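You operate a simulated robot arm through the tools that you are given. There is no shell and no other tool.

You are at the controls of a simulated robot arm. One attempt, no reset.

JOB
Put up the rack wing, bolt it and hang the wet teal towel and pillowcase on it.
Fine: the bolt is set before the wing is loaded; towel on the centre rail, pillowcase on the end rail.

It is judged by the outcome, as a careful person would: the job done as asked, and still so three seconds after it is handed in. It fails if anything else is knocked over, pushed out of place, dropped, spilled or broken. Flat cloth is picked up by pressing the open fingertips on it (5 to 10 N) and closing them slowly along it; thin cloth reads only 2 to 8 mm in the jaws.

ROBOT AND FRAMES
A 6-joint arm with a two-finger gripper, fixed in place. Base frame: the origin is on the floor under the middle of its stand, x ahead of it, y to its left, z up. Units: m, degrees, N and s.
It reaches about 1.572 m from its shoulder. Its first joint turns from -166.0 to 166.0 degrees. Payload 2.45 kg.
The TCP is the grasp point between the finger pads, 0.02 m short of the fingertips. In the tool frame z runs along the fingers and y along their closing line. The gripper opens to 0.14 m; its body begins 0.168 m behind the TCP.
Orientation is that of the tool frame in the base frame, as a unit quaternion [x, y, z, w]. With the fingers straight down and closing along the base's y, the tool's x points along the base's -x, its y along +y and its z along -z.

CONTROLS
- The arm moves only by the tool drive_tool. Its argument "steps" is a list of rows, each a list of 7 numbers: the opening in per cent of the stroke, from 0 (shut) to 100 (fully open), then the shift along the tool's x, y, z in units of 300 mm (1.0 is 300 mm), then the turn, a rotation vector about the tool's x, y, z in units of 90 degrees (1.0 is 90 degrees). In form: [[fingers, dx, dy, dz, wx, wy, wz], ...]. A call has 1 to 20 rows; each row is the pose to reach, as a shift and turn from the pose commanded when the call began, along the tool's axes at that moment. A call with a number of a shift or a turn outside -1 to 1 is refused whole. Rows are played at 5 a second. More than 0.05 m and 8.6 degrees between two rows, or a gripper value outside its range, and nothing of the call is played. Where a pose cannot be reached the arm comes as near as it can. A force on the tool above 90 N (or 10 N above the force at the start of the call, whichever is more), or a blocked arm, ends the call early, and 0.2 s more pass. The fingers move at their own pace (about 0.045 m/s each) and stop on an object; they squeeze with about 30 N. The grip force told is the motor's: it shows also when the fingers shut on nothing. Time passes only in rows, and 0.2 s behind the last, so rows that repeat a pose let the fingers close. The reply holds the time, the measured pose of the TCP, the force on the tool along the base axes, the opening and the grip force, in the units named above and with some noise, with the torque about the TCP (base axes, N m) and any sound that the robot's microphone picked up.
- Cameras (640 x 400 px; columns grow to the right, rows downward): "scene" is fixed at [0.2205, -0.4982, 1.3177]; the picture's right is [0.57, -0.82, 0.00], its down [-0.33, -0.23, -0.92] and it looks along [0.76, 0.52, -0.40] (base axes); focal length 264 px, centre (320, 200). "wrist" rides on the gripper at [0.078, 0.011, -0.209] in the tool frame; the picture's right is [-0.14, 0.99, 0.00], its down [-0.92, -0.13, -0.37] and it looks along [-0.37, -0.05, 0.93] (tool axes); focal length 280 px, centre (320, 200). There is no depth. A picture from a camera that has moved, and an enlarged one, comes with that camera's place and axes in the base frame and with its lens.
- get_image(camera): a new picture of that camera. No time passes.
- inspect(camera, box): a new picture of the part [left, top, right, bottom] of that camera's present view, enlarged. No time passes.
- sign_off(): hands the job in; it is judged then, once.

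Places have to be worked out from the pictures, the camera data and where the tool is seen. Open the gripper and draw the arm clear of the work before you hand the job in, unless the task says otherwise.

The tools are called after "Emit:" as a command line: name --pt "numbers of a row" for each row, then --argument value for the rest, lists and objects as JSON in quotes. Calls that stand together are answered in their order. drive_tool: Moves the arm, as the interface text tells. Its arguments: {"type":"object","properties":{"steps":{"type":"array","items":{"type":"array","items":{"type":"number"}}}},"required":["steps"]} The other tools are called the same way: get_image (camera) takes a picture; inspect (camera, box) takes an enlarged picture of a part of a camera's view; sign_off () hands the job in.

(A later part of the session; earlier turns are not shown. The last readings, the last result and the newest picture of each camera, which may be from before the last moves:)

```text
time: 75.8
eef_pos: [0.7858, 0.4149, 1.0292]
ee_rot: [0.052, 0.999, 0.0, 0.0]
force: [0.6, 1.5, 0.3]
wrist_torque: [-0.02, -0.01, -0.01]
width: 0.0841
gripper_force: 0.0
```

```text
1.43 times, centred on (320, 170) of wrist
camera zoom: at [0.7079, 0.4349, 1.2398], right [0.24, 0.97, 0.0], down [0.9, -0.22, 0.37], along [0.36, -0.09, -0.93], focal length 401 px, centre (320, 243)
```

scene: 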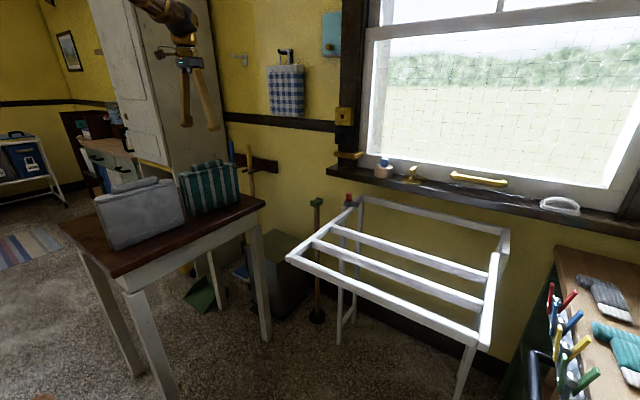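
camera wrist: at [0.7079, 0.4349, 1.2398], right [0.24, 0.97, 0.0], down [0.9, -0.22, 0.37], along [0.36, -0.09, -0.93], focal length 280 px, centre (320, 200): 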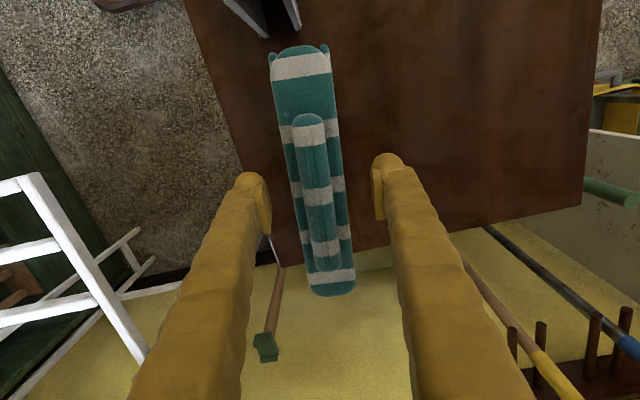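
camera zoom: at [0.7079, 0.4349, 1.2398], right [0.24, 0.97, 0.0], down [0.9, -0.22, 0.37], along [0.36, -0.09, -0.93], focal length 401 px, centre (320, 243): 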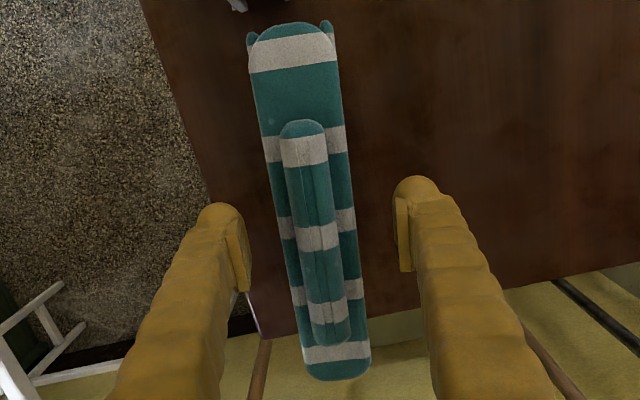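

Alignment is within about 1° and 1–2 mm. I close on the roll.

Emit:
drive_tool --pt "40 0 0 0 0 0 0" --pt "25 0 0 0 0 0 0" --pt "15 0 0 0 0 0 0" --pt "8 0 0 0 0 0 0" --pt "0 0 0 0 0 0 0" --pt "0 0 0 0 0 0 0" --pt "0 0 0 0 0 0 0"

Emit:
get_image --camera "wrist"

```text
time: 77.3
eef_pos: [0.7864, 0.4162, 1.0307]
ee_rot: [0.053, 0.999, 0.001, 0.001]
force: [-0.8, -1.8, 0.1]
wrist_torque: [-0.04, 0.02, 0.08]
width: 0.045
gripper_force: 30.3
```

```text
taken
camera wrist: at [0.708, 0.4349, 1.24], right [0.24, 0.97, 0.0], down [0.9, -0.22, 0.37], along [0.36, -0.09, -0.93], focal length 280 px, centre (320, 200)
```

wrist: 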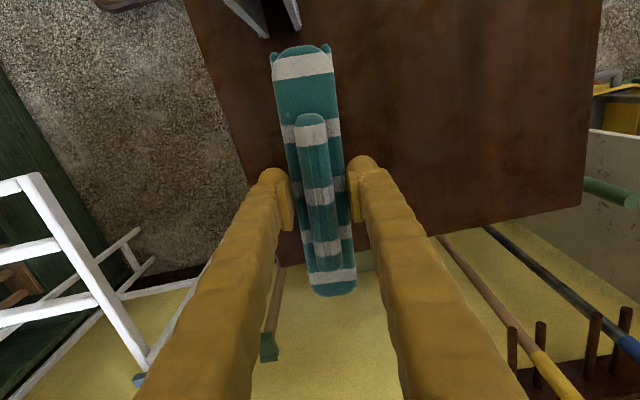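

The jaws stopped at 4.5 cm, so they caught the folded body just below the roll. I open, raise 1.5 cm and close again on the roll itself (about 2.4 cm).

Emit:
drive_tool --pt "45 0 0 0 0 0 0" --pt "50 0 0 0 0 0 0" --pt "50 0 0 -0.03 0 0 0" --pt "50 0 0 -0.05 0 0 0" --pt "50 0 0 -0.05 0 0 0"

Emit:
drive_tool --pt "30 0 0 0 0 0 0" --pt "20 0 0 0 0 0 0" --pt "10 0 0 0 0 0 0" --pt "0 0 0 0 0 0 0" --pt "0 0 0 0 0 0 0" --pt "0 0 0 0 0 0 0"

Emit:
inspect --camera "scene" --box '[160, 120, 260, 230]'

```text
time: 78.5
eef_pos: [0.788, 0.4136, 1.0442]
ee_rot: [0.054, 0.999, 0.001, 0.002]
force: [-0.7, -0.6, 0.1]
wrist_torque: [-0.01, 0.01, 0.02]
width: 0.0699
gripper_force: 0.0
```

```text
time: 80.0
eef_pos: [0.7885, 0.4149, 1.0444]
ee_rot: [0.053, 0.999, 0.001, 0.001]
force: [1.0, -0.5, 0.1]
wrist_torque: [-0.05, 0.01, 0.1]
width: 0.023
gripper_force: 30.0
```

```text
3.64 times, centred on (210, 175) of scene
camera zoom: at [0.2205, -0.4982, 1.3177], right [0.57, -0.82, 0.0], down [-0.33, -0.23, -0.92], along [0.76, 0.52, -0.4], focal length 959 px, centre (720, 291)
```

zoom: 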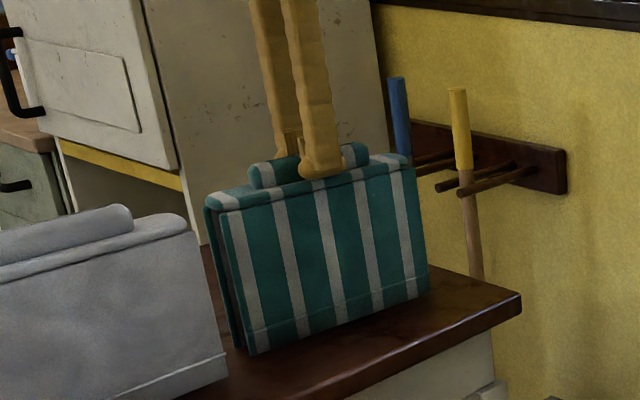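

The roll is held at 2.3 cm. I lift straight up 10 cm and check the load.

Emit:
drive_tool --pt "0 0 0 -0.05 0 0 0" --pt "0 0 0 -0.12 0 0 0" --pt "0 0 0 -0.22 0 0 0" --pt "0 0 0 -0.33 0 0 0" --pt "0 0 0 -0.33 0 0 0"

Emit:
get_image --camera "scene"

Emit:
inspect --camera "scene" --box '[130, 90, 280, 240]'

Emit:
get_image --camera "wrist"

```text
time: 81.2
eef_pos: [0.7901, 0.4161, 1.1432]
ee_rot: [0.053, 0.999, 0.001, 0.001]
force: [-0.2, -0.5, -5.6]
wrist_torque: [0.03, 0.02, 0.0]
width: 0.023
gripper_force: 29.7
```

```text
taken
```

scene: 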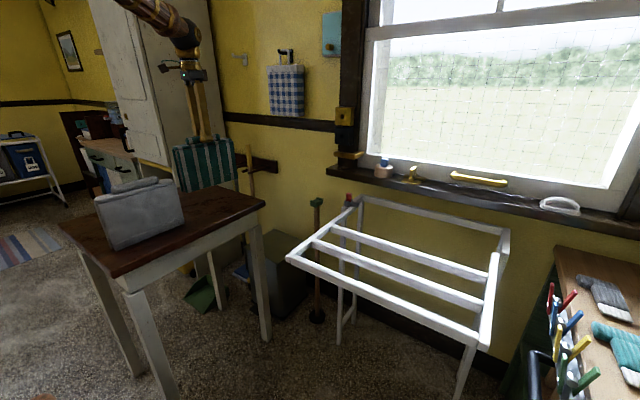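

```text
2.67 times, centred on (205, 165) of scene
camera zoom: at [0.2205, -0.4982, 1.3177], right [0.57, -0.82, 0.0], down [-0.33, -0.23, -0.92], along [0.76, 0.52, -0.4], focal length 703 px, centre (627, 293)
```

zoom: 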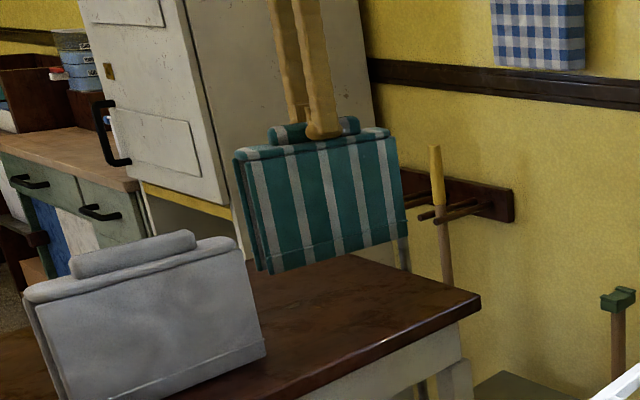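

```text
taken
camera wrist: at [0.7125, 0.4351, 1.3539], right [0.24, 0.97, 0.0], down [0.9, -0.22, 0.37], along [0.36, -0.09, -0.93], focal length 280 px, centre (320, 200)
```

wrist: 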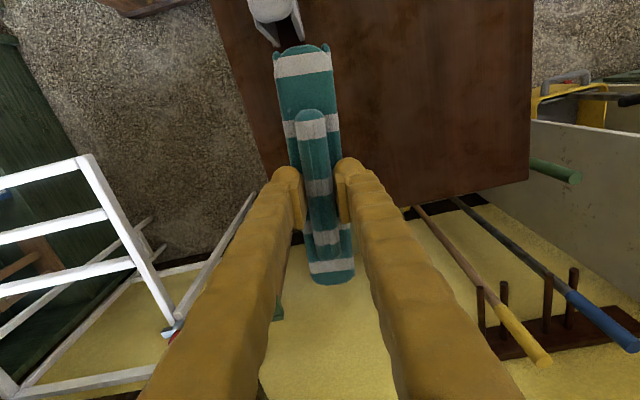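

The towel hangs rigidly from the gripper, about 0.57 kg. Before carrying it over, I measure the rails from the scene view.

Emit:
inspect --camera "scene" --box '[340, 220, 440, 310]'

Emit:
inspect --camera "scene" --box '[280, 200, 380, 290]'

Emit:
inspect --camera "scene" --box '[430, 240, 530, 350]'

```text
4.44 times, centred on (390, 265) of scene
camera zoom: at [0.2205, -0.4982, 1.3177], right [0.57, -0.82, 0.0], down [-0.33, -0.23, -0.92], along [0.76, 0.52, -0.4], focal length 1172 px, centre (9, -89)
```

zoom: 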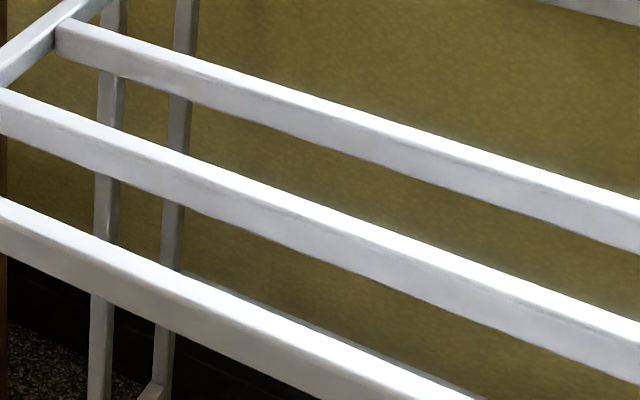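

```text
4.44 times, centred on (330, 245) of scene
camera zoom: at [0.2205, -0.4982, 1.3177], right [0.57, -0.82, 0.0], down [-0.33, -0.23, -0.92], along [0.76, 0.52, -0.4], focal length 1172 px, centre (276, 0)
```

zoom: 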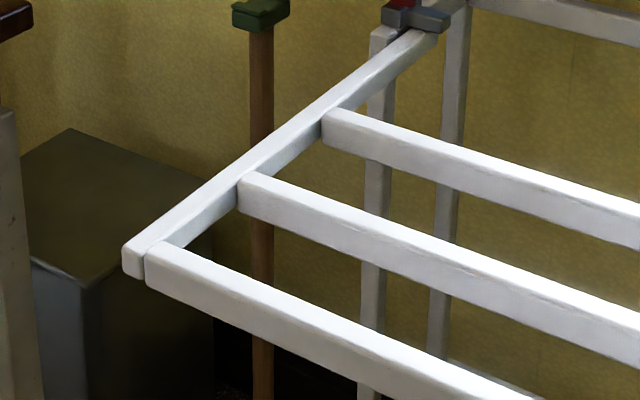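

```text
3.64 times, centred on (480, 295) of scene
camera zoom: at [0.2205, -0.4982, 1.3177], right [0.57, -0.82, 0.0], down [-0.33, -0.23, -0.92], along [0.76, 0.52, -0.4], focal length 959 px, centre (-262, -146)
```

zoom: 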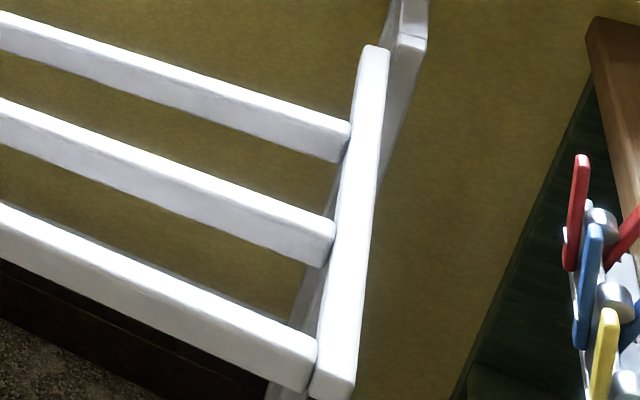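

The centre rail lies at about x 0.838 and the end rail at x 0.727 (tops z about 0.84), and the panels flare open at the bottom, which helps entry. I carry the towel toward the rack while turning it, keeping its lower edge well above everything.

Emit:
drive_tool --pt "0 -0.017 -0.118 -0.01 0 0 -0.067" --pt "0 -0.034 -0.236 -0.02 0 0 -0.133" --pt "0 -0.05 -0.354 -0.03 0 0 -0.2" --pt "0 -0.067 -0.472 -0.04 0 0 -0.267" --pt "0 -0.084 -0.59 -0.05 0 0 -0.333" --pt "0 -0.1 -0.708 -0.06 0 0 -0.4" --pt "0 -0.117 -0.826 -0.06 0 0 -0.467" --pt "0 -0.134 -0.944 -0.06 0 0 -0.533" --pt "0 -0.134 -0.944 -0.06 0 0 -0.533"

Emit:
get_image --camera "scene"

```text
time: 83.2
eef_pos: [0.7951, 0.1295, 1.1611]
ee_rot: [-0.359, 0.933, 0.0, 0.001]
force: [0.5, -0.7, -5.5]
wrist_torque: [0.02, 0.0, -0.01]
width: 0.023
gripper_force: 30.2
```

```text
taken
```

scene: 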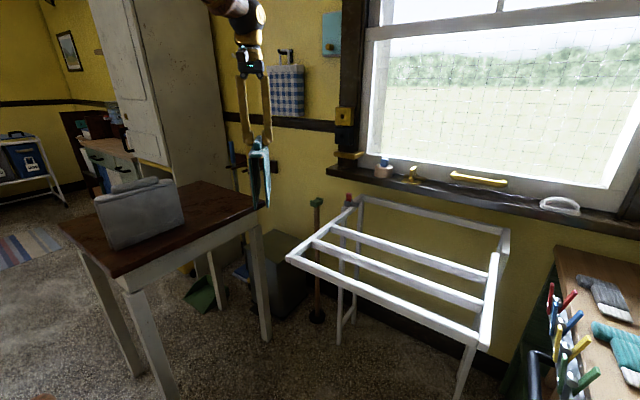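

Emit:
inspect --camera "scene" --box '[210, 110, 310, 220]'

```text
3.64 times, centred on (260, 165) of scene
camera zoom: at [0.2205, -0.4982, 1.3177], right [0.57, -0.82, 0.0], down [-0.33, -0.23, -0.92], along [0.76, 0.52, -0.4], focal length 959 px, centre (538, 327)
```

zoom: 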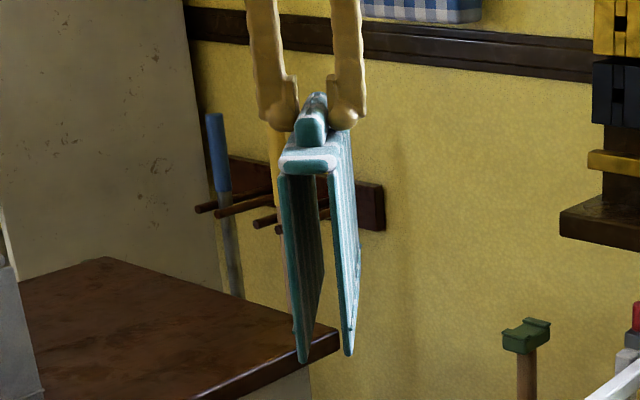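

Seen end-on, the saddle is an inverted U with about a 3 cm slot, its inner top about 3.7 cm below the TCP and its hems 19.5 cm below. I continue over the wing and finish the turn so the slot runs along the rail.

Emit:
drive_tool --pt "0 0.065 -0.098 0 0 0 -0.066" --pt "0 0.13 -0.197 0 0 0 -0.131" --pt "0 0.194 -0.295 0 0 0 -0.197" --pt "0 0.259 -0.394 0 0 0 -0.263" --pt "0 0.324 -0.492 0 0 0 -0.329" --pt "0 0.389 -0.59 0 0 0 -0.394" --pt "0 0.453 -0.689 0 0 0 -0.46" --pt "0 0.518 -0.787 0 0 0 -0.526" --pt "0 0.518 -0.787 0 0 0 -0.526"

Emit:
get_image --camera "wrist"

Emit:
get_image --camera "scene"

```text
time: 85.2
eef_pos: [0.8413, -0.1528, 1.1606]
ee_rot: [-0.703, 0.711, 0.0, 0.002]
force: [-0.8, -1.0, -4.7]
wrist_torque: [0.03, 0.0, -0.04]
width: 0.023
gripper_force: 29.8
```

```text
taken
camera wrist: at [0.8288, -0.2287, 1.3706], right [-0.99, 0.15, 0.0], down [0.14, 0.92, 0.37], along [0.06, 0.37, -0.93], focal length 280 px, centre (320, 200)
```

wrist: 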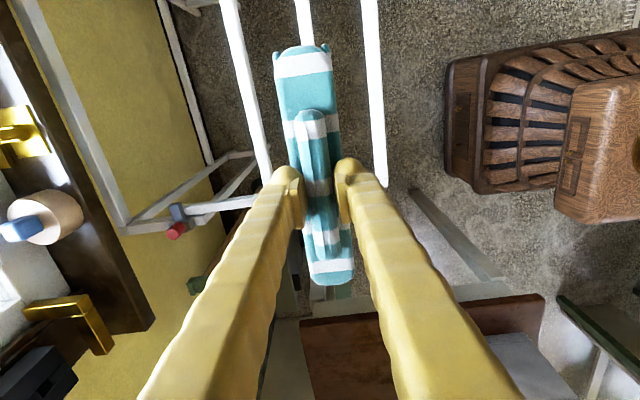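

```text
taken
```

scene: 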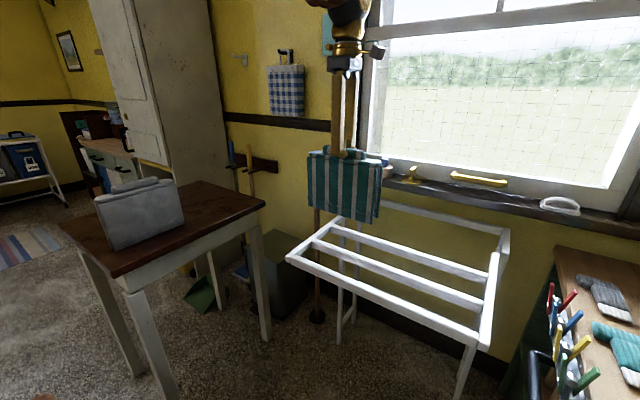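

The towel is square over the centre rail line, which I measure at x about 0.839. I shift to y -0.29 and come down until the hems are just above the rail.

Emit:
drive_tool --pt "0 0.12 0.0 0 0 0 0" --pt "0 0.24 0.0 0 0 0 0" --pt "0 0.36 0.001 0 0 0 0" --pt "0 0.457 0.0013 0 0 0 0" --pt "0 0.457 0.0013 0.1 0 0 0" --pt "0 0.457 0.0013 0.2 0 0 0" --pt "0 0.457 0.0013 0.3 0 0 0" --pt "0 0.457 0.0013 0.36 0 0 0" --pt "0 0.457 0.0013 0.36 0 0 0"

Emit:
get_image --camera "wrist"

Emit:
inspect --camera "scene" --box '[320, 150, 460, 310]'

```text
time: 87.2
eef_pos: [0.8402, -0.2887, 1.0527]
ee_rot: [-0.703, 0.711, 0.0, 0.001]
force: [-0.1, -0.3, -5.9]
wrist_torque: [-0.02, 0.02, -0.01]
width: 0.0228
gripper_force: 29.9
```

```text
taken
camera wrist: at [0.8275, -0.3654, 1.2625], right [-0.99, 0.15, 0.0], down [0.14, 0.92, 0.37], along [0.06, 0.37, -0.93], focal length 280 px, centre (320, 200)
```

wrist: 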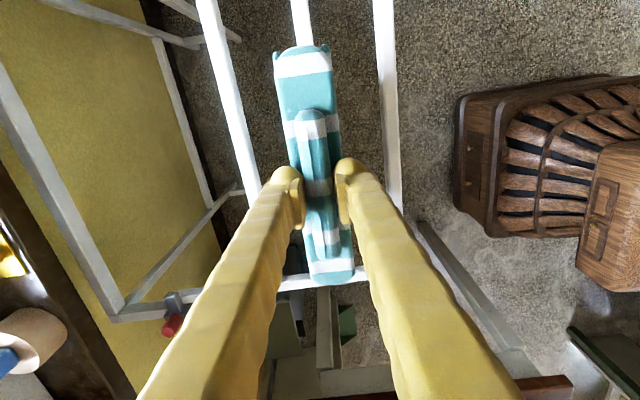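

```text
2.50 times, centred on (390, 230) of scene
camera zoom: at [0.2205, -0.4982, 1.3177], right [0.57, -0.82, 0.0], down [-0.33, -0.23, -0.92], along [0.76, 0.52, -0.4], focal length 660 px, centre (145, 125)
```

zoom: 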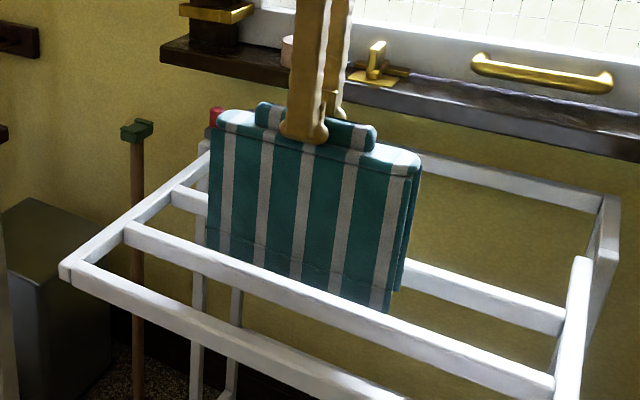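

Alignment looks good: the rail line passes through the towel's centre at x about 0.840 and the hems sit just above it. I lower 5 cm and check the forces.

Emit:
drive_tool --pt "0 0 0 0.05 0 0 0" --pt "0 0 0 0.1 0 0 0" --pt "0 0 0 0.15 0 0 0" --pt "0 0 0 0.15 0 0 0"

Emit:
inspect --camera "scene" --box '[320, 150, 460, 310]'

Emit:
inspect --camera "wrist" --box '[200, 0, 440, 120]'

```text
time: 88.2
eef_pos: [0.8397, -0.2883, 1.0051]
ee_rot: [-0.702, 0.712, 0.0, 0.001]
force: [-0.1, -0.2, -5.0]
wrist_torque: [0.0, 0.0, 0.01]
width: 0.0231
gripper_force: 30.6
```

```text
2.50 times, centred on (390, 230) of scene
camera zoom: at [0.2205, -0.4982, 1.3177], right [0.57, -0.82, 0.0], down [-0.33, -0.23, -0.92], along [0.76, 0.52, -0.4], focal length 660 px, centre (145, 125)
```

zoom: 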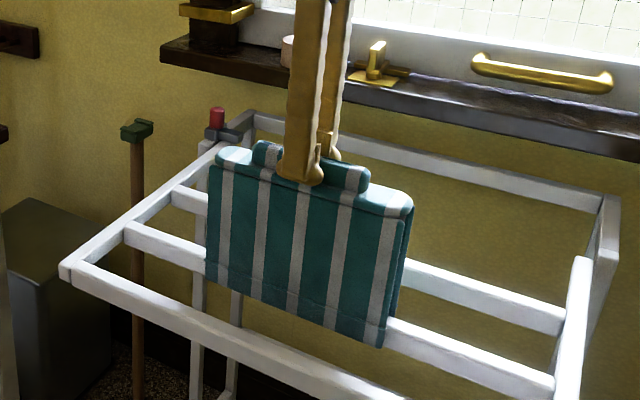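

```text
2.67 times, centred on (320, 60) of wrist
camera zoom: at [0.8271, -0.3656, 1.2161], right [-0.99, 0.15, 0.0], down [0.14, 0.92, 0.37], along [0.06, 0.37, -0.93], focal length 748 px, centre (320, 573)
```

zoom: 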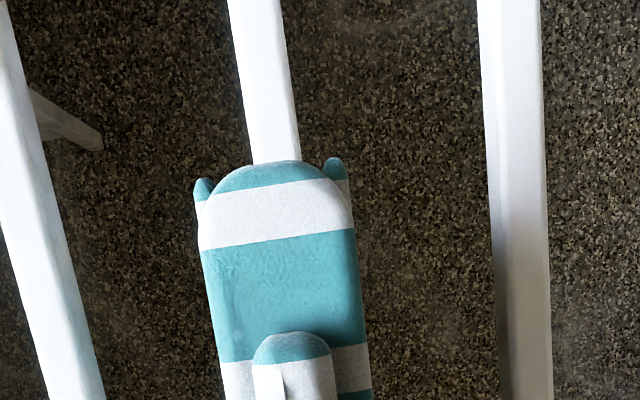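

The rail has entered centrally between the two panels with no contact force. I keep lowering to TCP z 0.90.

Emit:
drive_tool --pt "0 0 0 0.07 0 0 0" --pt "0 0 0 0.14 0 0 0" --pt "0 0 0 0.21 0 0 0" --pt "0 0 0 0.28 0 0 0" --pt "0 0 0 0.34 0 0 0" --pt "0 0 0 0.34 0 0 0"

Emit:
inspect --camera "wrist" --box '[200, 0, 440, 120]'

Emit:
inspect --camera "scene" --box '[320, 150, 460, 310]'

```text
time: 89.5
eef_pos: [0.8423, -0.2876, 0.9041]
ee_rot: [-0.703, 0.712, -0.001, 0.001]
force: [0.0, 0.1, -5.3]
wrist_torque: [-0.01, 0.0, -0.04]
width: 0.0229
gripper_force: 30.1
```

```text
2.67 times, centred on (320, 60) of wrist
camera zoom: at [0.8279, -0.3649, 1.1139], right [-0.99, 0.15, 0.0], down [0.14, 0.92, 0.37], along [0.06, 0.37, -0.93], focal length 748 px, centre (320, 573)
```

zoom: 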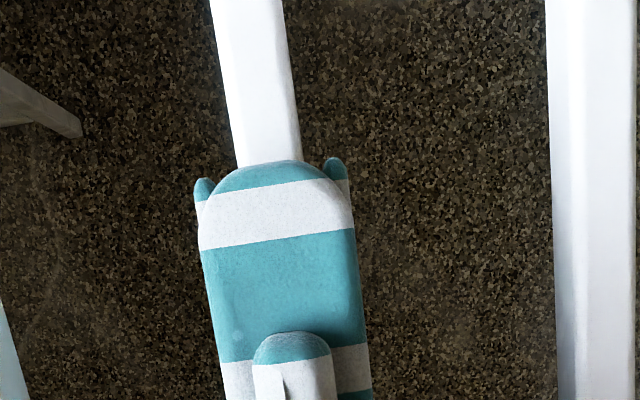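

```text
2.50 times, centred on (390, 230) of scene
camera zoom: at [0.2205, -0.4982, 1.3177], right [0.57, -0.82, 0.0], down [-0.33, -0.23, -0.92], along [0.76, 0.52, -0.4], focal length 660 px, centre (145, 125)
```

zoom: 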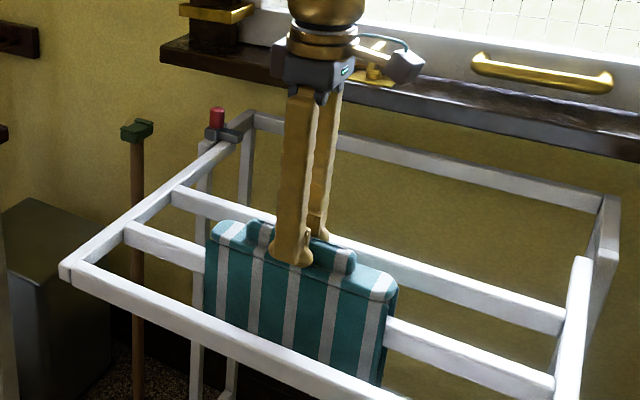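

Still free at z 0.904 and well centred. I lower in small steps to feel the towel settle on the rail.

Emit:
drive_tool --pt "0 0 0 0.02 0 0 0" --pt "0 0 0 0.04 0 0 0" --pt "0 0 0 0.055 0 0 0" --pt "0 0 0 0.055 0 0 0"

Emit:
drive_tool --pt "0 0 0 0.01 0 0 0" --pt "0 0 0 0.02 0 0 0" --pt "0 0 0 0.02 0 0 0"

```text
time: 90.5
eef_pos: [0.8405, -0.2889, 0.8874]
ee_rot: [-0.703, 0.712, 0.0, 0.001]
force: [0.0, -0.4, -5.3]
wrist_torque: [-0.06, -0.01, 0.02]
width: 0.0229
gripper_force: 30.2
```

```text
time: 91.3
eef_pos: [0.8391, -0.2867, 0.8819]
ee_rot: [-0.703, 0.711, 0.0, 0.001]
force: [0.1, 0.0, -5.5]
wrist_torque: [0.0, -0.05, 0.04]
width: 0.0228
gripper_force: 29.7
```

Not yet touching at z 0.882. I continue in 2–3 mm steps.

Emit:
drive_tool --pt "0 0 0 0.008 0 0 0" --pt "0 0 0 0.016 0 0 0" --pt "0 0 0 0.016 0 0 0"

Emit:
drive_tool --pt "0 0 0 0.008 0 0 0" --pt "0 0 0 0.008 0 0 0"

```text
time: 92.2
eef_pos: [0.8387, -0.2861, 0.878]
ee_rot: [-0.702, 0.712, 0.0, 0.0]
force: [0.3, -0.6, -5.6]
wrist_torque: [-0.01, 0.02, -0.02]
width: 0.023
gripper_force: 30.0
```

```text
time: 92.8
eef_pos: [0.8392, -0.2882, 0.8753]
ee_rot: [-0.703, 0.712, 0.0, 0.002]
force: [-0.7, 0.1, -5.6]
wrist_torque: [0.01, 0.04, 0.01]
width: 0.0231
gripper_force: 30.4
```

Still free. I go on in 3 mm steps, reading the force each time.

Emit:
drive_tool --pt "0 0 0 0.01 0 0 0" --pt "0 0 0 0.01 0 0 0"

Emit:
drive_tool --pt "0 0 0 0.01 0 0 0" --pt "0 0 0 0.01 0 0 0"

Emit:
inspect --camera "scene" --box '[350, 220, 430, 310]'

```text
time: 93.3
eef_pos: [0.8386, -0.2876, 0.8726]
ee_rot: [-0.703, 0.711, -0.001, 0.001]
force: [0.0, 0.0, -5.2]
wrist_torque: [-0.05, 0.01, 0.0]
width: 0.0229
gripper_force: 30.1
```

```text
time: 94.0
eef_pos: [0.8387, -0.2869, 0.8696]
ee_rot: [-0.703, 0.712, 0.0, 0.001]
force: [0.2, -1.4, -4.5]
wrist_torque: [0.14, -0.02, -0.04]
width: 0.0232
gripper_force: 30.0
```

```text
4.44 times, centred on (390, 265) of scene
camera zoom: at [0.2205, -0.4982, 1.3177], right [0.57, -0.82, 0.0], down [-0.33, -0.23, -0.92], along [0.76, 0.52, -0.4], focal length 1172 px, centre (9, -89)
```

zoom: 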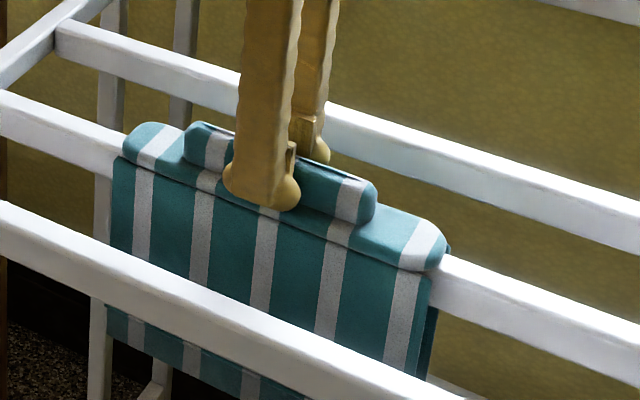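

A first touch shows (torque 0.14, load slightly less). I lower 1.5 mm more at a time.

Emit:
drive_tool --pt "0 0 0 0.005 0 0 0" --pt "0 0 0 0.005 0 0 0"

Emit:
drive_tool --pt "0 0 0 0.004 0 0 0" --pt "0 0 0 0.004 0 0 0"

```text
time: 94.5
eef_pos: [0.8396, -0.2865, 0.8688]
ee_rot: [-0.703, 0.711, -0.001, 0.0]
force: [0.8, -1.2, -3.2]
wrist_torque: [-0.04, -0.07, 0.0]
width: 0.0228
gripper_force: 30.2
```

```text
time: 95.2
eef_pos: [0.8385, -0.2876, 0.8666]
ee_rot: [-0.702, 0.712, 0.001, 0.0]
force: [-6.8, 6.8, 12.0]
wrist_torque: [0.1, 0.05, -0.02]
width: 0.0229
gripper_force: 29.4
```

The towel now rests on the rail (load fully transferred, +12 N). I ease up half a millimetre and open the fingers.

Emit:
drive_tool --pt "0 0 0 -0.003 0 0 0" --pt "18 0 0 -0.003 0 0 0" --pt "25 0 0 -0.003 0 0 0" --pt "35 0 0 -0.003 0 0 0" --pt "45 0 0 -0.003 0 0 0" --pt "45 0 0 -0.003 0 0 0"

Emit:
inspect --camera "scene" --box '[320, 180, 460, 340]'

Emit:
get_image --camera "wrist"

```text
time: 96.5
eef_pos: [0.8397, -0.287, 0.8677]
ee_rot: [-0.703, 0.711, 0.0, 0.001]
force: [0.3, 0.4, -0.6]
wrist_torque: [-0.01, -0.02, -0.01]
width: 0.063
gripper_force: 0.1
```

```text
2.50 times, centred on (390, 260) of scene
camera zoom: at [0.2205, -0.4982, 1.3177], right [0.57, -0.82, 0.0], down [-0.33, -0.23, -0.92], along [0.76, 0.52, -0.4], focal length 660 px, centre (145, 50)
```

zoom: 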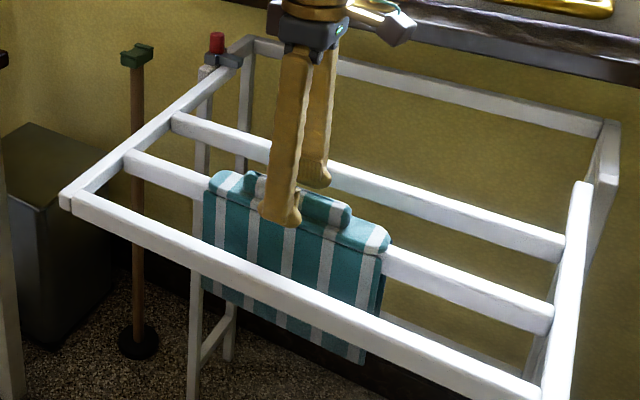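

```text
taken
camera wrist: at [0.8262, -0.3643, 1.0779], right [-0.99, 0.15, 0.0], down [0.14, 0.92, 0.37], along [0.06, 0.37, -0.93], focal length 280 px, centre (320, 200)
```

wrist: 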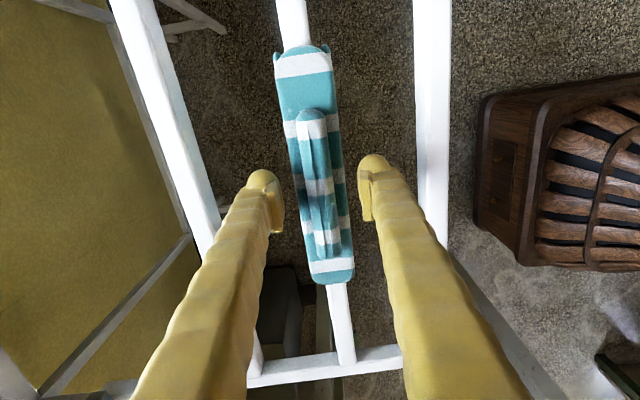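

The towel sits saddled on the centre rail and stays there with the fingers open. I rise straight up, clear of it.

Emit:
drive_tool --pt "45 0 0 -0.08 0 0 0" --pt "45 0 0 -0.2 0 0 0" --pt "45 0 0 -0.35 0 0 0" --pt "45 0 0 -0.5 0 0 0" --pt "45 0 0 -0.66 0 0 0" --pt "45 0 0 -0.82 0 0 0" --pt "45 0 0 -0.98 0 0 0" --pt "45 0 0 -0.98 0 0 0"

Emit:
get_image --camera "scene"

Emit:
get_image --camera "wrist"

```text
time: 98.3
eef_pos: [0.8339, -0.2857, 1.1635]
ee_rot: [-0.703, 0.711, 0.0, 0.001]
force: [-0.2, 0.6, -0.6]
wrist_torque: [-0.03, 0.01, 0.0]
width: 0.0629
gripper_force: 0.1
```

```text
taken
```

scene: 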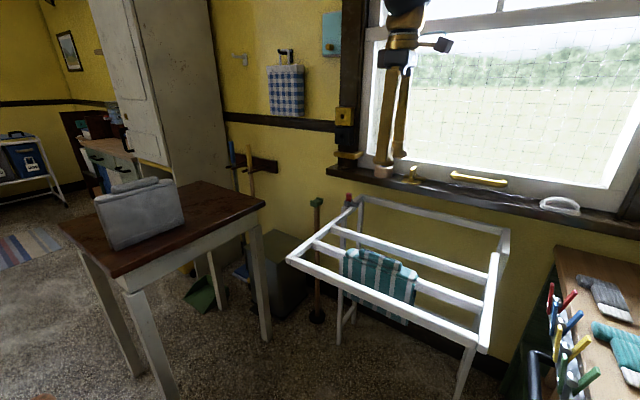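

```text
taken
camera wrist: at [0.8208, -0.3641, 1.3747], right [-0.99, 0.15, 0.0], down [0.14, 0.92, 0.37], along [0.06, 0.37, -0.93], focal length 280 px, centre (320, 200)
```

wrist: 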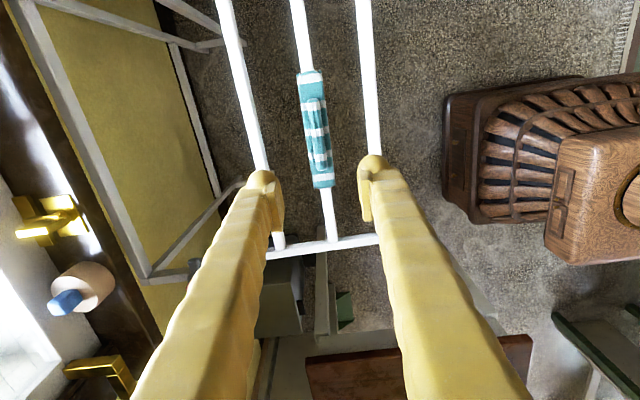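

The towel hangs well. Now I travel back toward the table, turning the tool again for the grey pillowcase.

Emit:
drive_tool --pt "60 -0.12 0.064 0 0 0 0.065" --pt "60 -0.24 0.128 0 0 0 0.13" --pt "60 -0.36 0.192 0 0 0 0.195" --pt "60 -0.48 0.256 0 0 0 0.26" --pt "60 -0.6 0.32 0 0 0 0.325" --pt "60 -0.72 0.384 -0.02 0 0 0.39" --pt "60 -0.84 0.448 -0.04 0 0 0.455" --pt "60 -0.961 0.511 -0.06 0 0 0.52" --pt "60 -0.961 0.511 -0.06 0 0 0.52"

```text
time: 100.3
eef_pos: [0.6873, 0.0013, 1.1828]
ee_rot: [-0.362, 0.932, 0.0, 0.0]
force: [0.9, -0.4, -0.9]
wrist_torque: [0.02, 0.01, 0.01]
width: 0.084
gripper_force: 0.0
```

Position is as expected. I continue toward the pillowcase and finish the turn.

Emit:
drive_tool --pt "60 -0.0425 0.119 0 0 0 0.066" --pt "60 -0.085 0.2375 0 0 0 0.132" --pt "60 -0.1275 0.356 0 0 0 0.198" --pt "60 -0.17 0.475 0 0 0 0.2635" --pt "60 -0.2125 0.594 0 0 0 0.329" --pt "60 -0.255 0.7125 0 0 0 0.395" --pt "60 -0.2975 0.831 0 0 0 0.461" --pt "60 -0.34 0.95 0 0 0 0.527" --pt "60 -0.34 0.95 0 0 0 0.527"

Emit:
get_image --camera "wrist"

```text
time: 102.3
eef_pos: [0.5717, 0.281, 1.1816]
ee_rot: [0.044, 0.999, 0.001, 0.001]
force: [-0.3, -0.4, -0.2]
wrist_torque: [0.0, 0.02, -0.01]
width: 0.084
gripper_force: 0.1
```

```text
taken
camera wrist: at [0.4927, 0.2985, 1.3922], right [0.22, 0.97, 0.0], down [0.91, -0.21, 0.37], along [0.36, -0.08, -0.93], focal length 280 px, centre (320, 200)
```

wrist: 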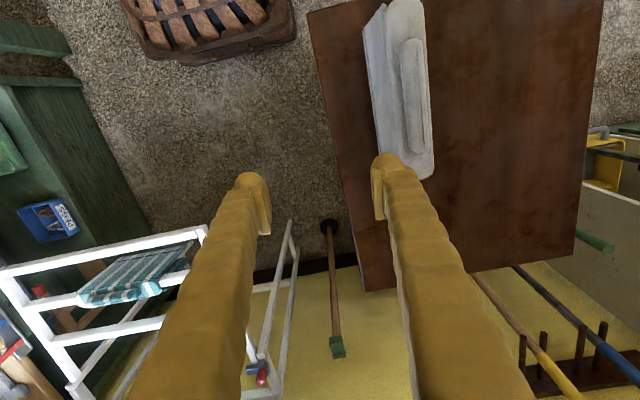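

The pillowcase's roll centre comes out at about (0.528, 0.398), turned about -3.5°. I move over it for a straight look down.

Emit:
drive_tool --pt "60 0.06 0.125 0 0 0 0" --pt "60 0.12 0.25 0 0 0 0" --pt "60 0.179 0.376 0 0 0 0" --pt "60 0.179 0.376 0 0 0 0"

Emit:
inspect --camera "wrist" --box '[240, 30, 400, 310]'

```text
time: 103.3
eef_pos: [0.5267, 0.3983, 1.1807]
ee_rot: [0.043, 0.999, 0.001, 0.001]
force: [-0.1, 0.1, 0.2]
wrist_torque: [-0.02, 0.02, 0.01]
width: 0.0841
gripper_force: 0.0
```

```text
1.43 times, centred on (320, 170) of wrist
camera zoom: at [0.4492, 0.4165, 1.3905], right [0.22, 0.98, 0.0], down [0.91, -0.21, 0.37], along [0.36, -0.08, -0.93], focal length 401 px, centre (320, 243)
```

zoom: 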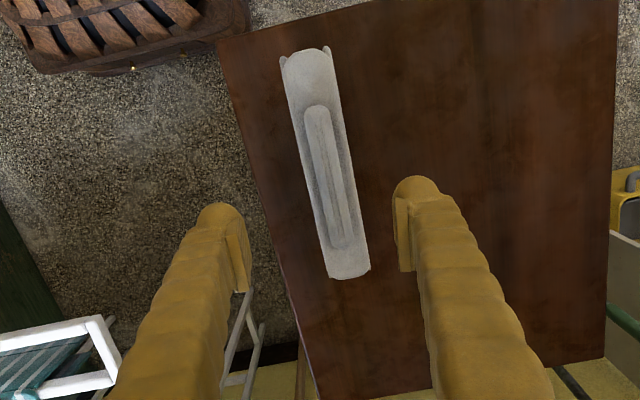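

Looking straight down, the pillowcase's roll is centred at about (0.529, 0.409) and turned only about -1°. I correct the yaw and position and lower to z 1.075 for a final check.

Emit:
drive_tool --pt "60 -0.0035 0.037 0.0 0 0 -0.044" --pt "60 -0.0035 0.037 0.12 0 0 -0.044" --pt "60 -0.0035 0.037 0.24 0 0 -0.044" --pt "60 -0.0035 0.037 0.352 0 0 -0.044" --pt "60 -0.0035 0.037 0.352 0 0 -0.044"

Emit:
inspect --camera "wrist" --box '[240, 30, 400, 310]'

Emit:
inspect --camera "scene" --box '[80, 130, 200, 260]'

```text
time: 104.5
eef_pos: [0.5283, 0.4094, 1.0755]
ee_rot: [0.009, 1.0, 0.001, 0.001]
force: [1.2, 0.2, -0.2]
wrist_torque: [0.0, -0.02, 0.0]
width: 0.0839
gripper_force: 0.2
```

```text
1.43 times, centred on (320, 170) of wrist
camera zoom: at [0.4492, 0.4219, 1.2861], right [0.15, 0.99, 0.0], down [0.92, -0.14, 0.37], along [0.37, -0.06, -0.93], focal length 401 px, centre (320, 243)
```

zoom: 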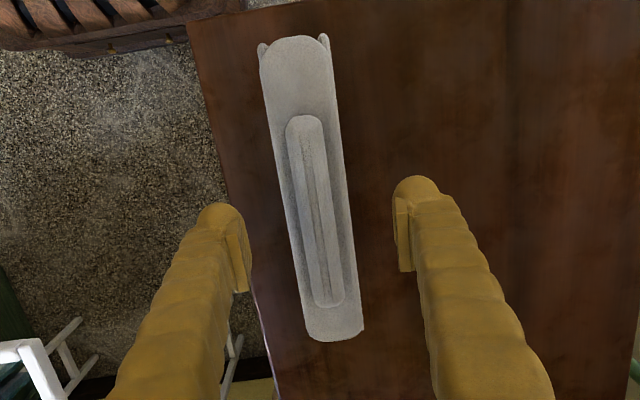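

```text
3.08 times, centred on (140, 195) of scene
camera zoom: at [0.2205, -0.4982, 1.3177], right [0.57, -0.82, 0.0], down [-0.33, -0.23, -0.92], along [0.76, 0.52, -0.4], focal length 812 px, centre (874, 215)
```

zoom: 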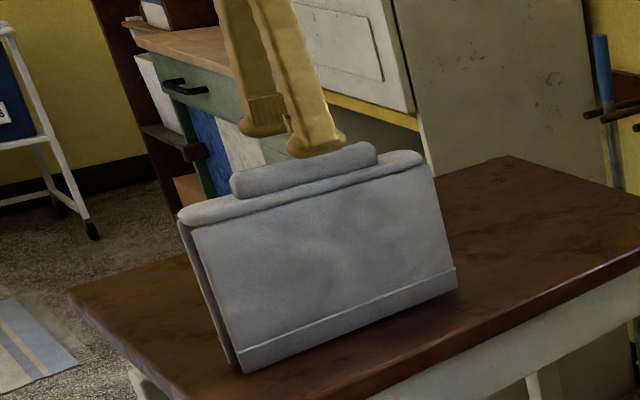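

Nearly aligned: a 2 mm and 1° correction is left. I apply it, lower to z 1.048 and close on the roll.

Emit:
drive_tool --pt "50 0 -0.0067 0.03 0 0 0.01" --pt "45 0 -0.0067 0.07 0 0 0.01" --pt "45 0 -0.0067 0.0917 0 0 0.01" --pt "45 0 -0.0067 0.0917 0 0 0.01" --pt "30 0 -0.0067 0.0917 0 0 0.01" --pt "20 0 -0.0067 0.0917 0 0 0.01" --pt "10 0 -0.0067 0.0917 0 0 0.01" --pt "0 0 -0.0067 0.0917 0 0 0.01" --pt "0 0 -0.0067 0.0917 0 0 0.01" --pt "0 0 -0.0067 0.0917 0 0 0.01"

Emit:
inspect --camera "scene" --box '[80, 130, 200, 260]'

Emit:
inspect --camera "wrist" --box '[240, 30, 400, 310]'

```text
time: 106.8
eef_pos: [0.5291, 0.4078, 1.0467]
ee_rot: [0.015, 1.0, 0.0, 0.001]
force: [0.0, 0.1, 0.4]
wrist_torque: [0.0, 0.0, 0.01]
width: 0.0227
gripper_force: 30.0
```

```text
3.08 times, centred on (140, 195) of scene
camera zoom: at [0.2205, -0.4982, 1.3177], right [0.57, -0.82, 0.0], down [-0.33, -0.23, -0.92], along [0.76, 0.52, -0.4], focal length 812 px, centre (874, 215)
```

zoom: 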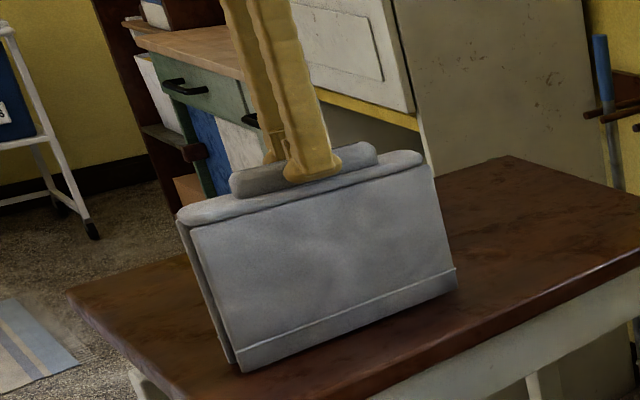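

```text
1.43 times, centred on (320, 170) of wrist
camera zoom: at [0.4504, 0.4216, 1.2574], right [0.17, 0.99, 0.0], down [0.92, -0.16, 0.37], along [0.37, -0.06, -0.93], focal length 401 px, centre (320, 243)
```

zoom: 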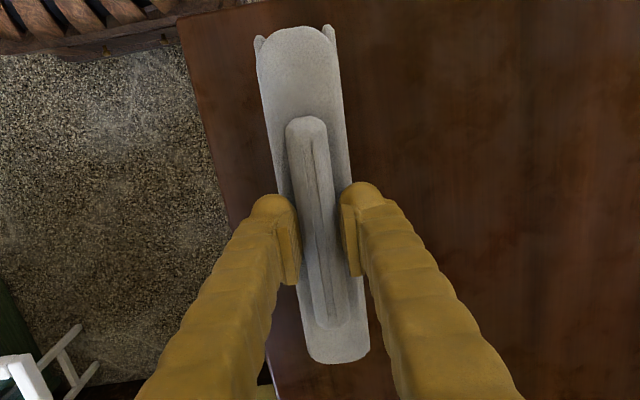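

The roll is held at 2.3 cm. I lift straight up 12 cm.

Emit:
drive_tool --pt "0 0 0 -0.05 0 0 0" --pt "0 0 0 -0.12 0 0 0" --pt "0 0 0 -0.22 0 0 0" --pt "0 0 0 -0.33 0 0 0" --pt "0 0 0 -0.4 0 0 0" --pt "0 0 0 -0.4 0 0 0"

Emit:
get_image --camera "scene"

```text
time: 108.2
eef_pos: [0.5295, 0.408, 1.1664]
ee_rot: [0.016, 1.0, 0.0, 0.001]
force: [-0.3, 0.0, -1.0]
wrist_torque: [0.01, 0.03, -0.02]
width: 0.0228
gripper_force: 30.1
```

```text
taken
```

scene: 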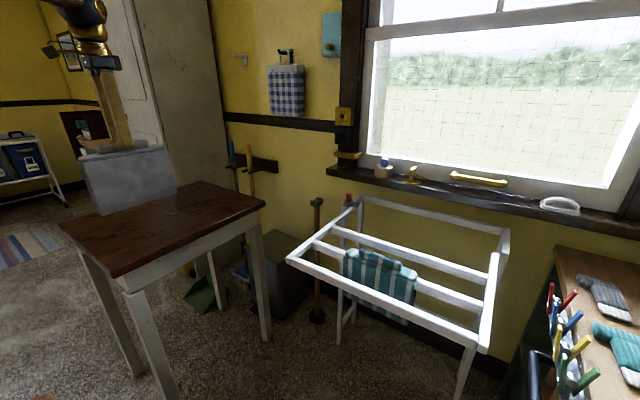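

The pillowcase is up (very light, about 1 N). I carry it toward the rack, turning halfway.

Emit:
drive_tool --pt "0 -0.041 -0.115 0 0 0 -0.0625" --pt "0 -0.0825 -0.231 0 0 0 -0.125" --pt "0 -0.124 -0.346 0 0 0 -0.1875" --pt "0 -0.165 -0.4615 0 0 0 -0.25" --pt "0 -0.206 -0.577 0 0 0 -0.3125" --pt "0 -0.2475 -0.692 0 0 0 -0.375" --pt "0 -0.289 -0.808 0 0 0 -0.4375" --pt "0 -0.33 -0.923 0 0 0 -0.5" --pt "0 -0.33 -0.923 0 0 0 -0.5"

Emit:
get_image --camera "scene"

```text
time: 110.2
eef_pos: [0.6206, 0.1287, 1.1672]
ee_rot: [-0.368, 0.93, 0.0, 0.001]
force: [-0.3, -0.5, -1.4]
wrist_torque: [-0.01, 0.01, -0.01]
width: 0.0228
gripper_force: 30.3
```

```text
taken
```

scene: 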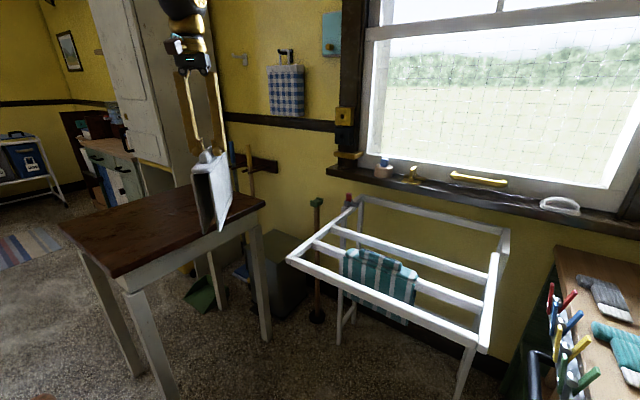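

I continue to above the end rail and complete the turn.

Emit:
drive_tool --pt "0 0.0485 -0.1195 0 0 0 -0.064" --pt "0 0.097 -0.239 0 0 0 -0.128" --pt "0 0.1455 -0.3585 0 0 0 -0.1925" --pt "0 0.194 -0.478 0 0 0 -0.257" --pt "0 0.2425 -0.5975 0 0 0 -0.321" --pt "0 0.291 -0.717 0 0 0 -0.385" --pt "0 0.3395 -0.8365 0 0 0 -0.449" --pt "0 0.388 -0.956 0 0 0 -0.5133" --pt "0 0.388 -0.956 0 0 0 -0.5133"

Emit:
get_image --camera "wrist"

Emit:
get_image --camera "scene"

```text
time: 112.2
eef_pos: [0.7318, -0.1645, 1.1646]
ee_rot: [-0.703, 0.711, 0.0, 0.0]
force: [-0.3, -0.1, -1.9]
wrist_torque: [0.01, 0.04, 0.02]
width: 0.0229
gripper_force: 29.5
```

```text
taken
camera wrist: at [0.7189, -0.2418, 1.3753], right [-0.99, 0.15, 0.0], down [0.14, 0.92, 0.37], along [0.06, 0.37, -0.93], focal length 280 px, centre (320, 200)
```

wrist: 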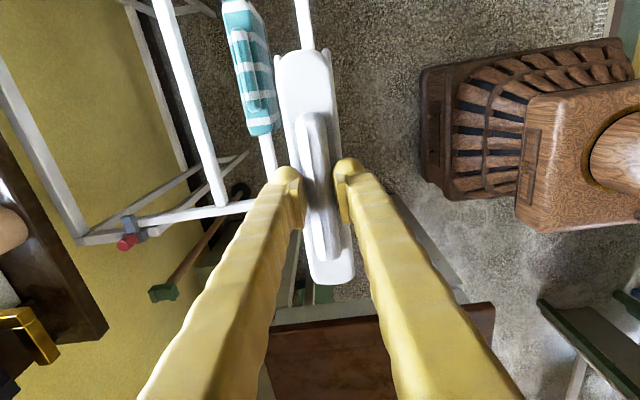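

```text
taken
```

scene: 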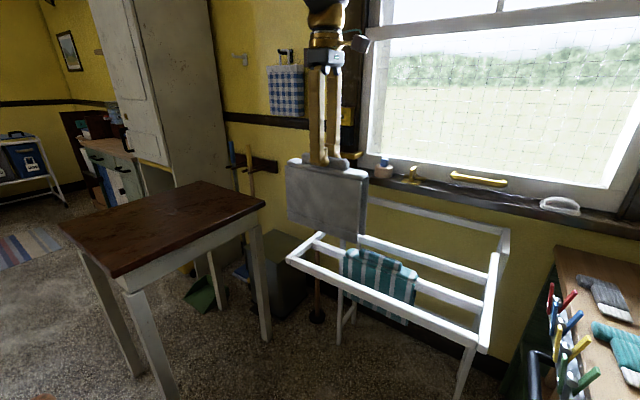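

The end rail measures at x about 0.730, and the pillowcase is square to it. I shift to y -0.29 and come down until its hems are just above the rail.

Emit:
drive_tool --pt "0 0.11 0.001 0 0 0 0" --pt "0 0.22 0.001 0 0 0 0" --pt "0 0.33 0.001 0 0 0 0" --pt "0 0.418 0.001 0 0 0 0" --pt "0 0.418 0.001 0.1 0 0 0" --pt "0 0.418 0.001 0.2 0 0 0" --pt "0 0.418 0.001 0.3 0 0 0" --pt "0 0.418 0.001 0.37 0 0 0" --pt "0 0.418 0.001 0.37 0 0 0"

Emit:
get_image --camera "wrist"

Emit:
inspect --camera "scene" --box '[290, 150, 450, 330]'

Emit:
inspect --camera "wrist" --box '[200, 0, 440, 120]'

```text
time: 114.2
eef_pos: [0.7301, -0.287, 1.0547]
ee_rot: [-0.704, 0.71, -0.001, 0.001]
force: [-0.3, 0.3, -0.9]
wrist_torque: [0.02, 0.01, 0.0]
width: 0.023
gripper_force: 30.5
```

```text
taken
camera wrist: at [0.7159, -0.3643, 1.265], right [-0.99, 0.15, 0.0], down [0.14, 0.92, 0.37], along [0.06, 0.37, -0.93], focal length 280 px, centre (320, 200)
```

wrist: 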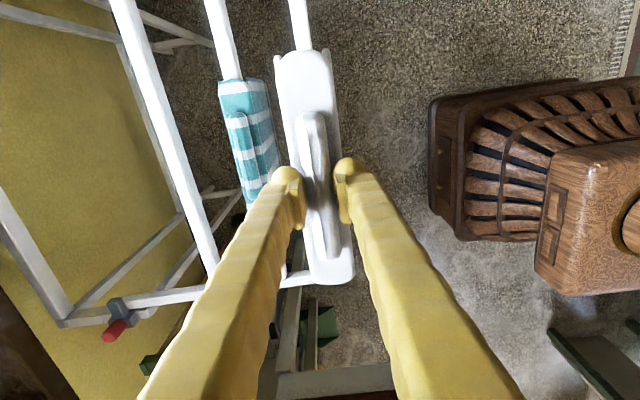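

```text
2.22 times, centred on (370, 240) of scene
camera zoom: at [0.2205, -0.4982, 1.3177], right [0.57, -0.82, 0.0], down [-0.33, -0.23, -0.92], along [0.76, 0.52, -0.4], focal length 586 px, centre (209, 111)
```

zoom: 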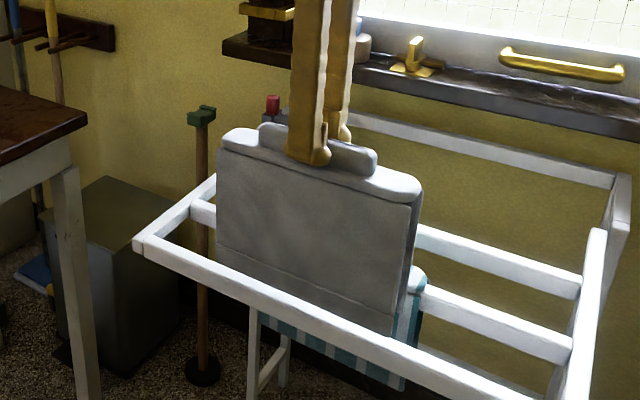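

```text
2.67 times, centred on (320, 60) of wrist
camera zoom: at [0.7159, -0.3643, 1.265], right [-0.99, 0.15, 0.0], down [0.14, 0.92, 0.37], along [0.06, 0.37, -0.93], focal length 748 px, centre (320, 573)
```

zoom: 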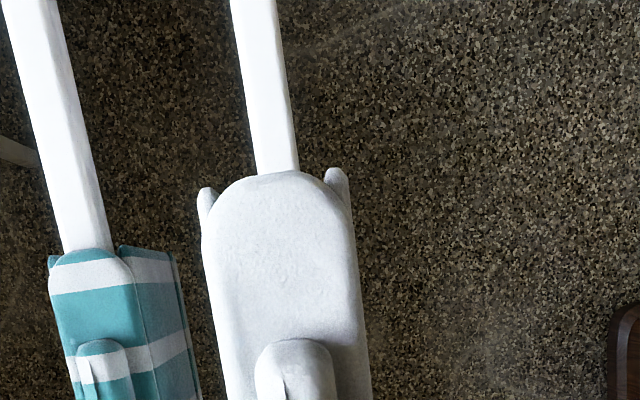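

The rail runs centrally between the pillowcase's panels, just as it did for the towel. I lower 5 cm.

Emit:
drive_tool --pt "0 0 0 0.05 0 0 0" --pt "0 0 0 0.1 0 0 0" --pt "0 0 0 0.16 0 0 0" --pt "0 0 0 0.16 0 0 0"

Emit:
inspect --camera "wrist" --box '[200, 0, 440, 120]'

Emit:
inspect --camera "scene" --box '[290, 150, 450, 330]'

```text
time: 115.2
eef_pos: [0.7276, -0.286, 1.0065]
ee_rot: [-0.703, 0.711, 0.0, 0.001]
force: [0.0, -0.8, -1.1]
wrist_torque: [-0.05, -0.03, 0.01]
width: 0.0229
gripper_force: 30.3
```

```text
2.67 times, centred on (320, 60) of wrist
camera zoom: at [0.7153, -0.3643, 1.2175], right [-0.99, 0.15, 0.0], down [0.14, 0.92, 0.37], along [0.06, 0.37, -0.93], focal length 748 px, centre (320, 573)
```

zoom: 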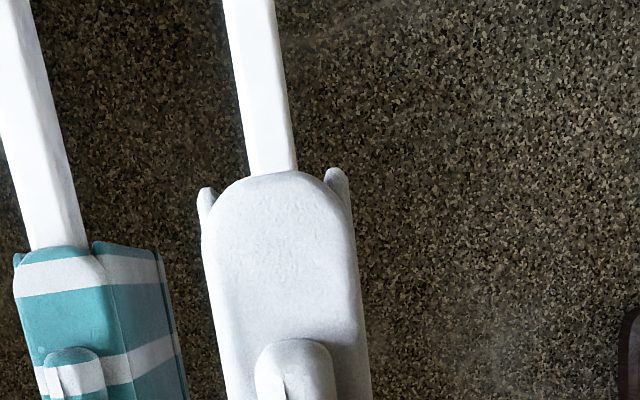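

```text
2.22 times, centred on (370, 240) of scene
camera zoom: at [0.2205, -0.4982, 1.3177], right [0.57, -0.82, 0.0], down [-0.33, -0.23, -0.92], along [0.76, 0.52, -0.4], focal length 586 px, centre (209, 111)
```

zoom: 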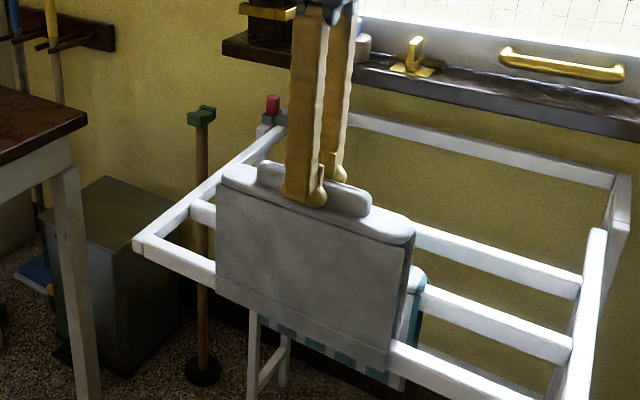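

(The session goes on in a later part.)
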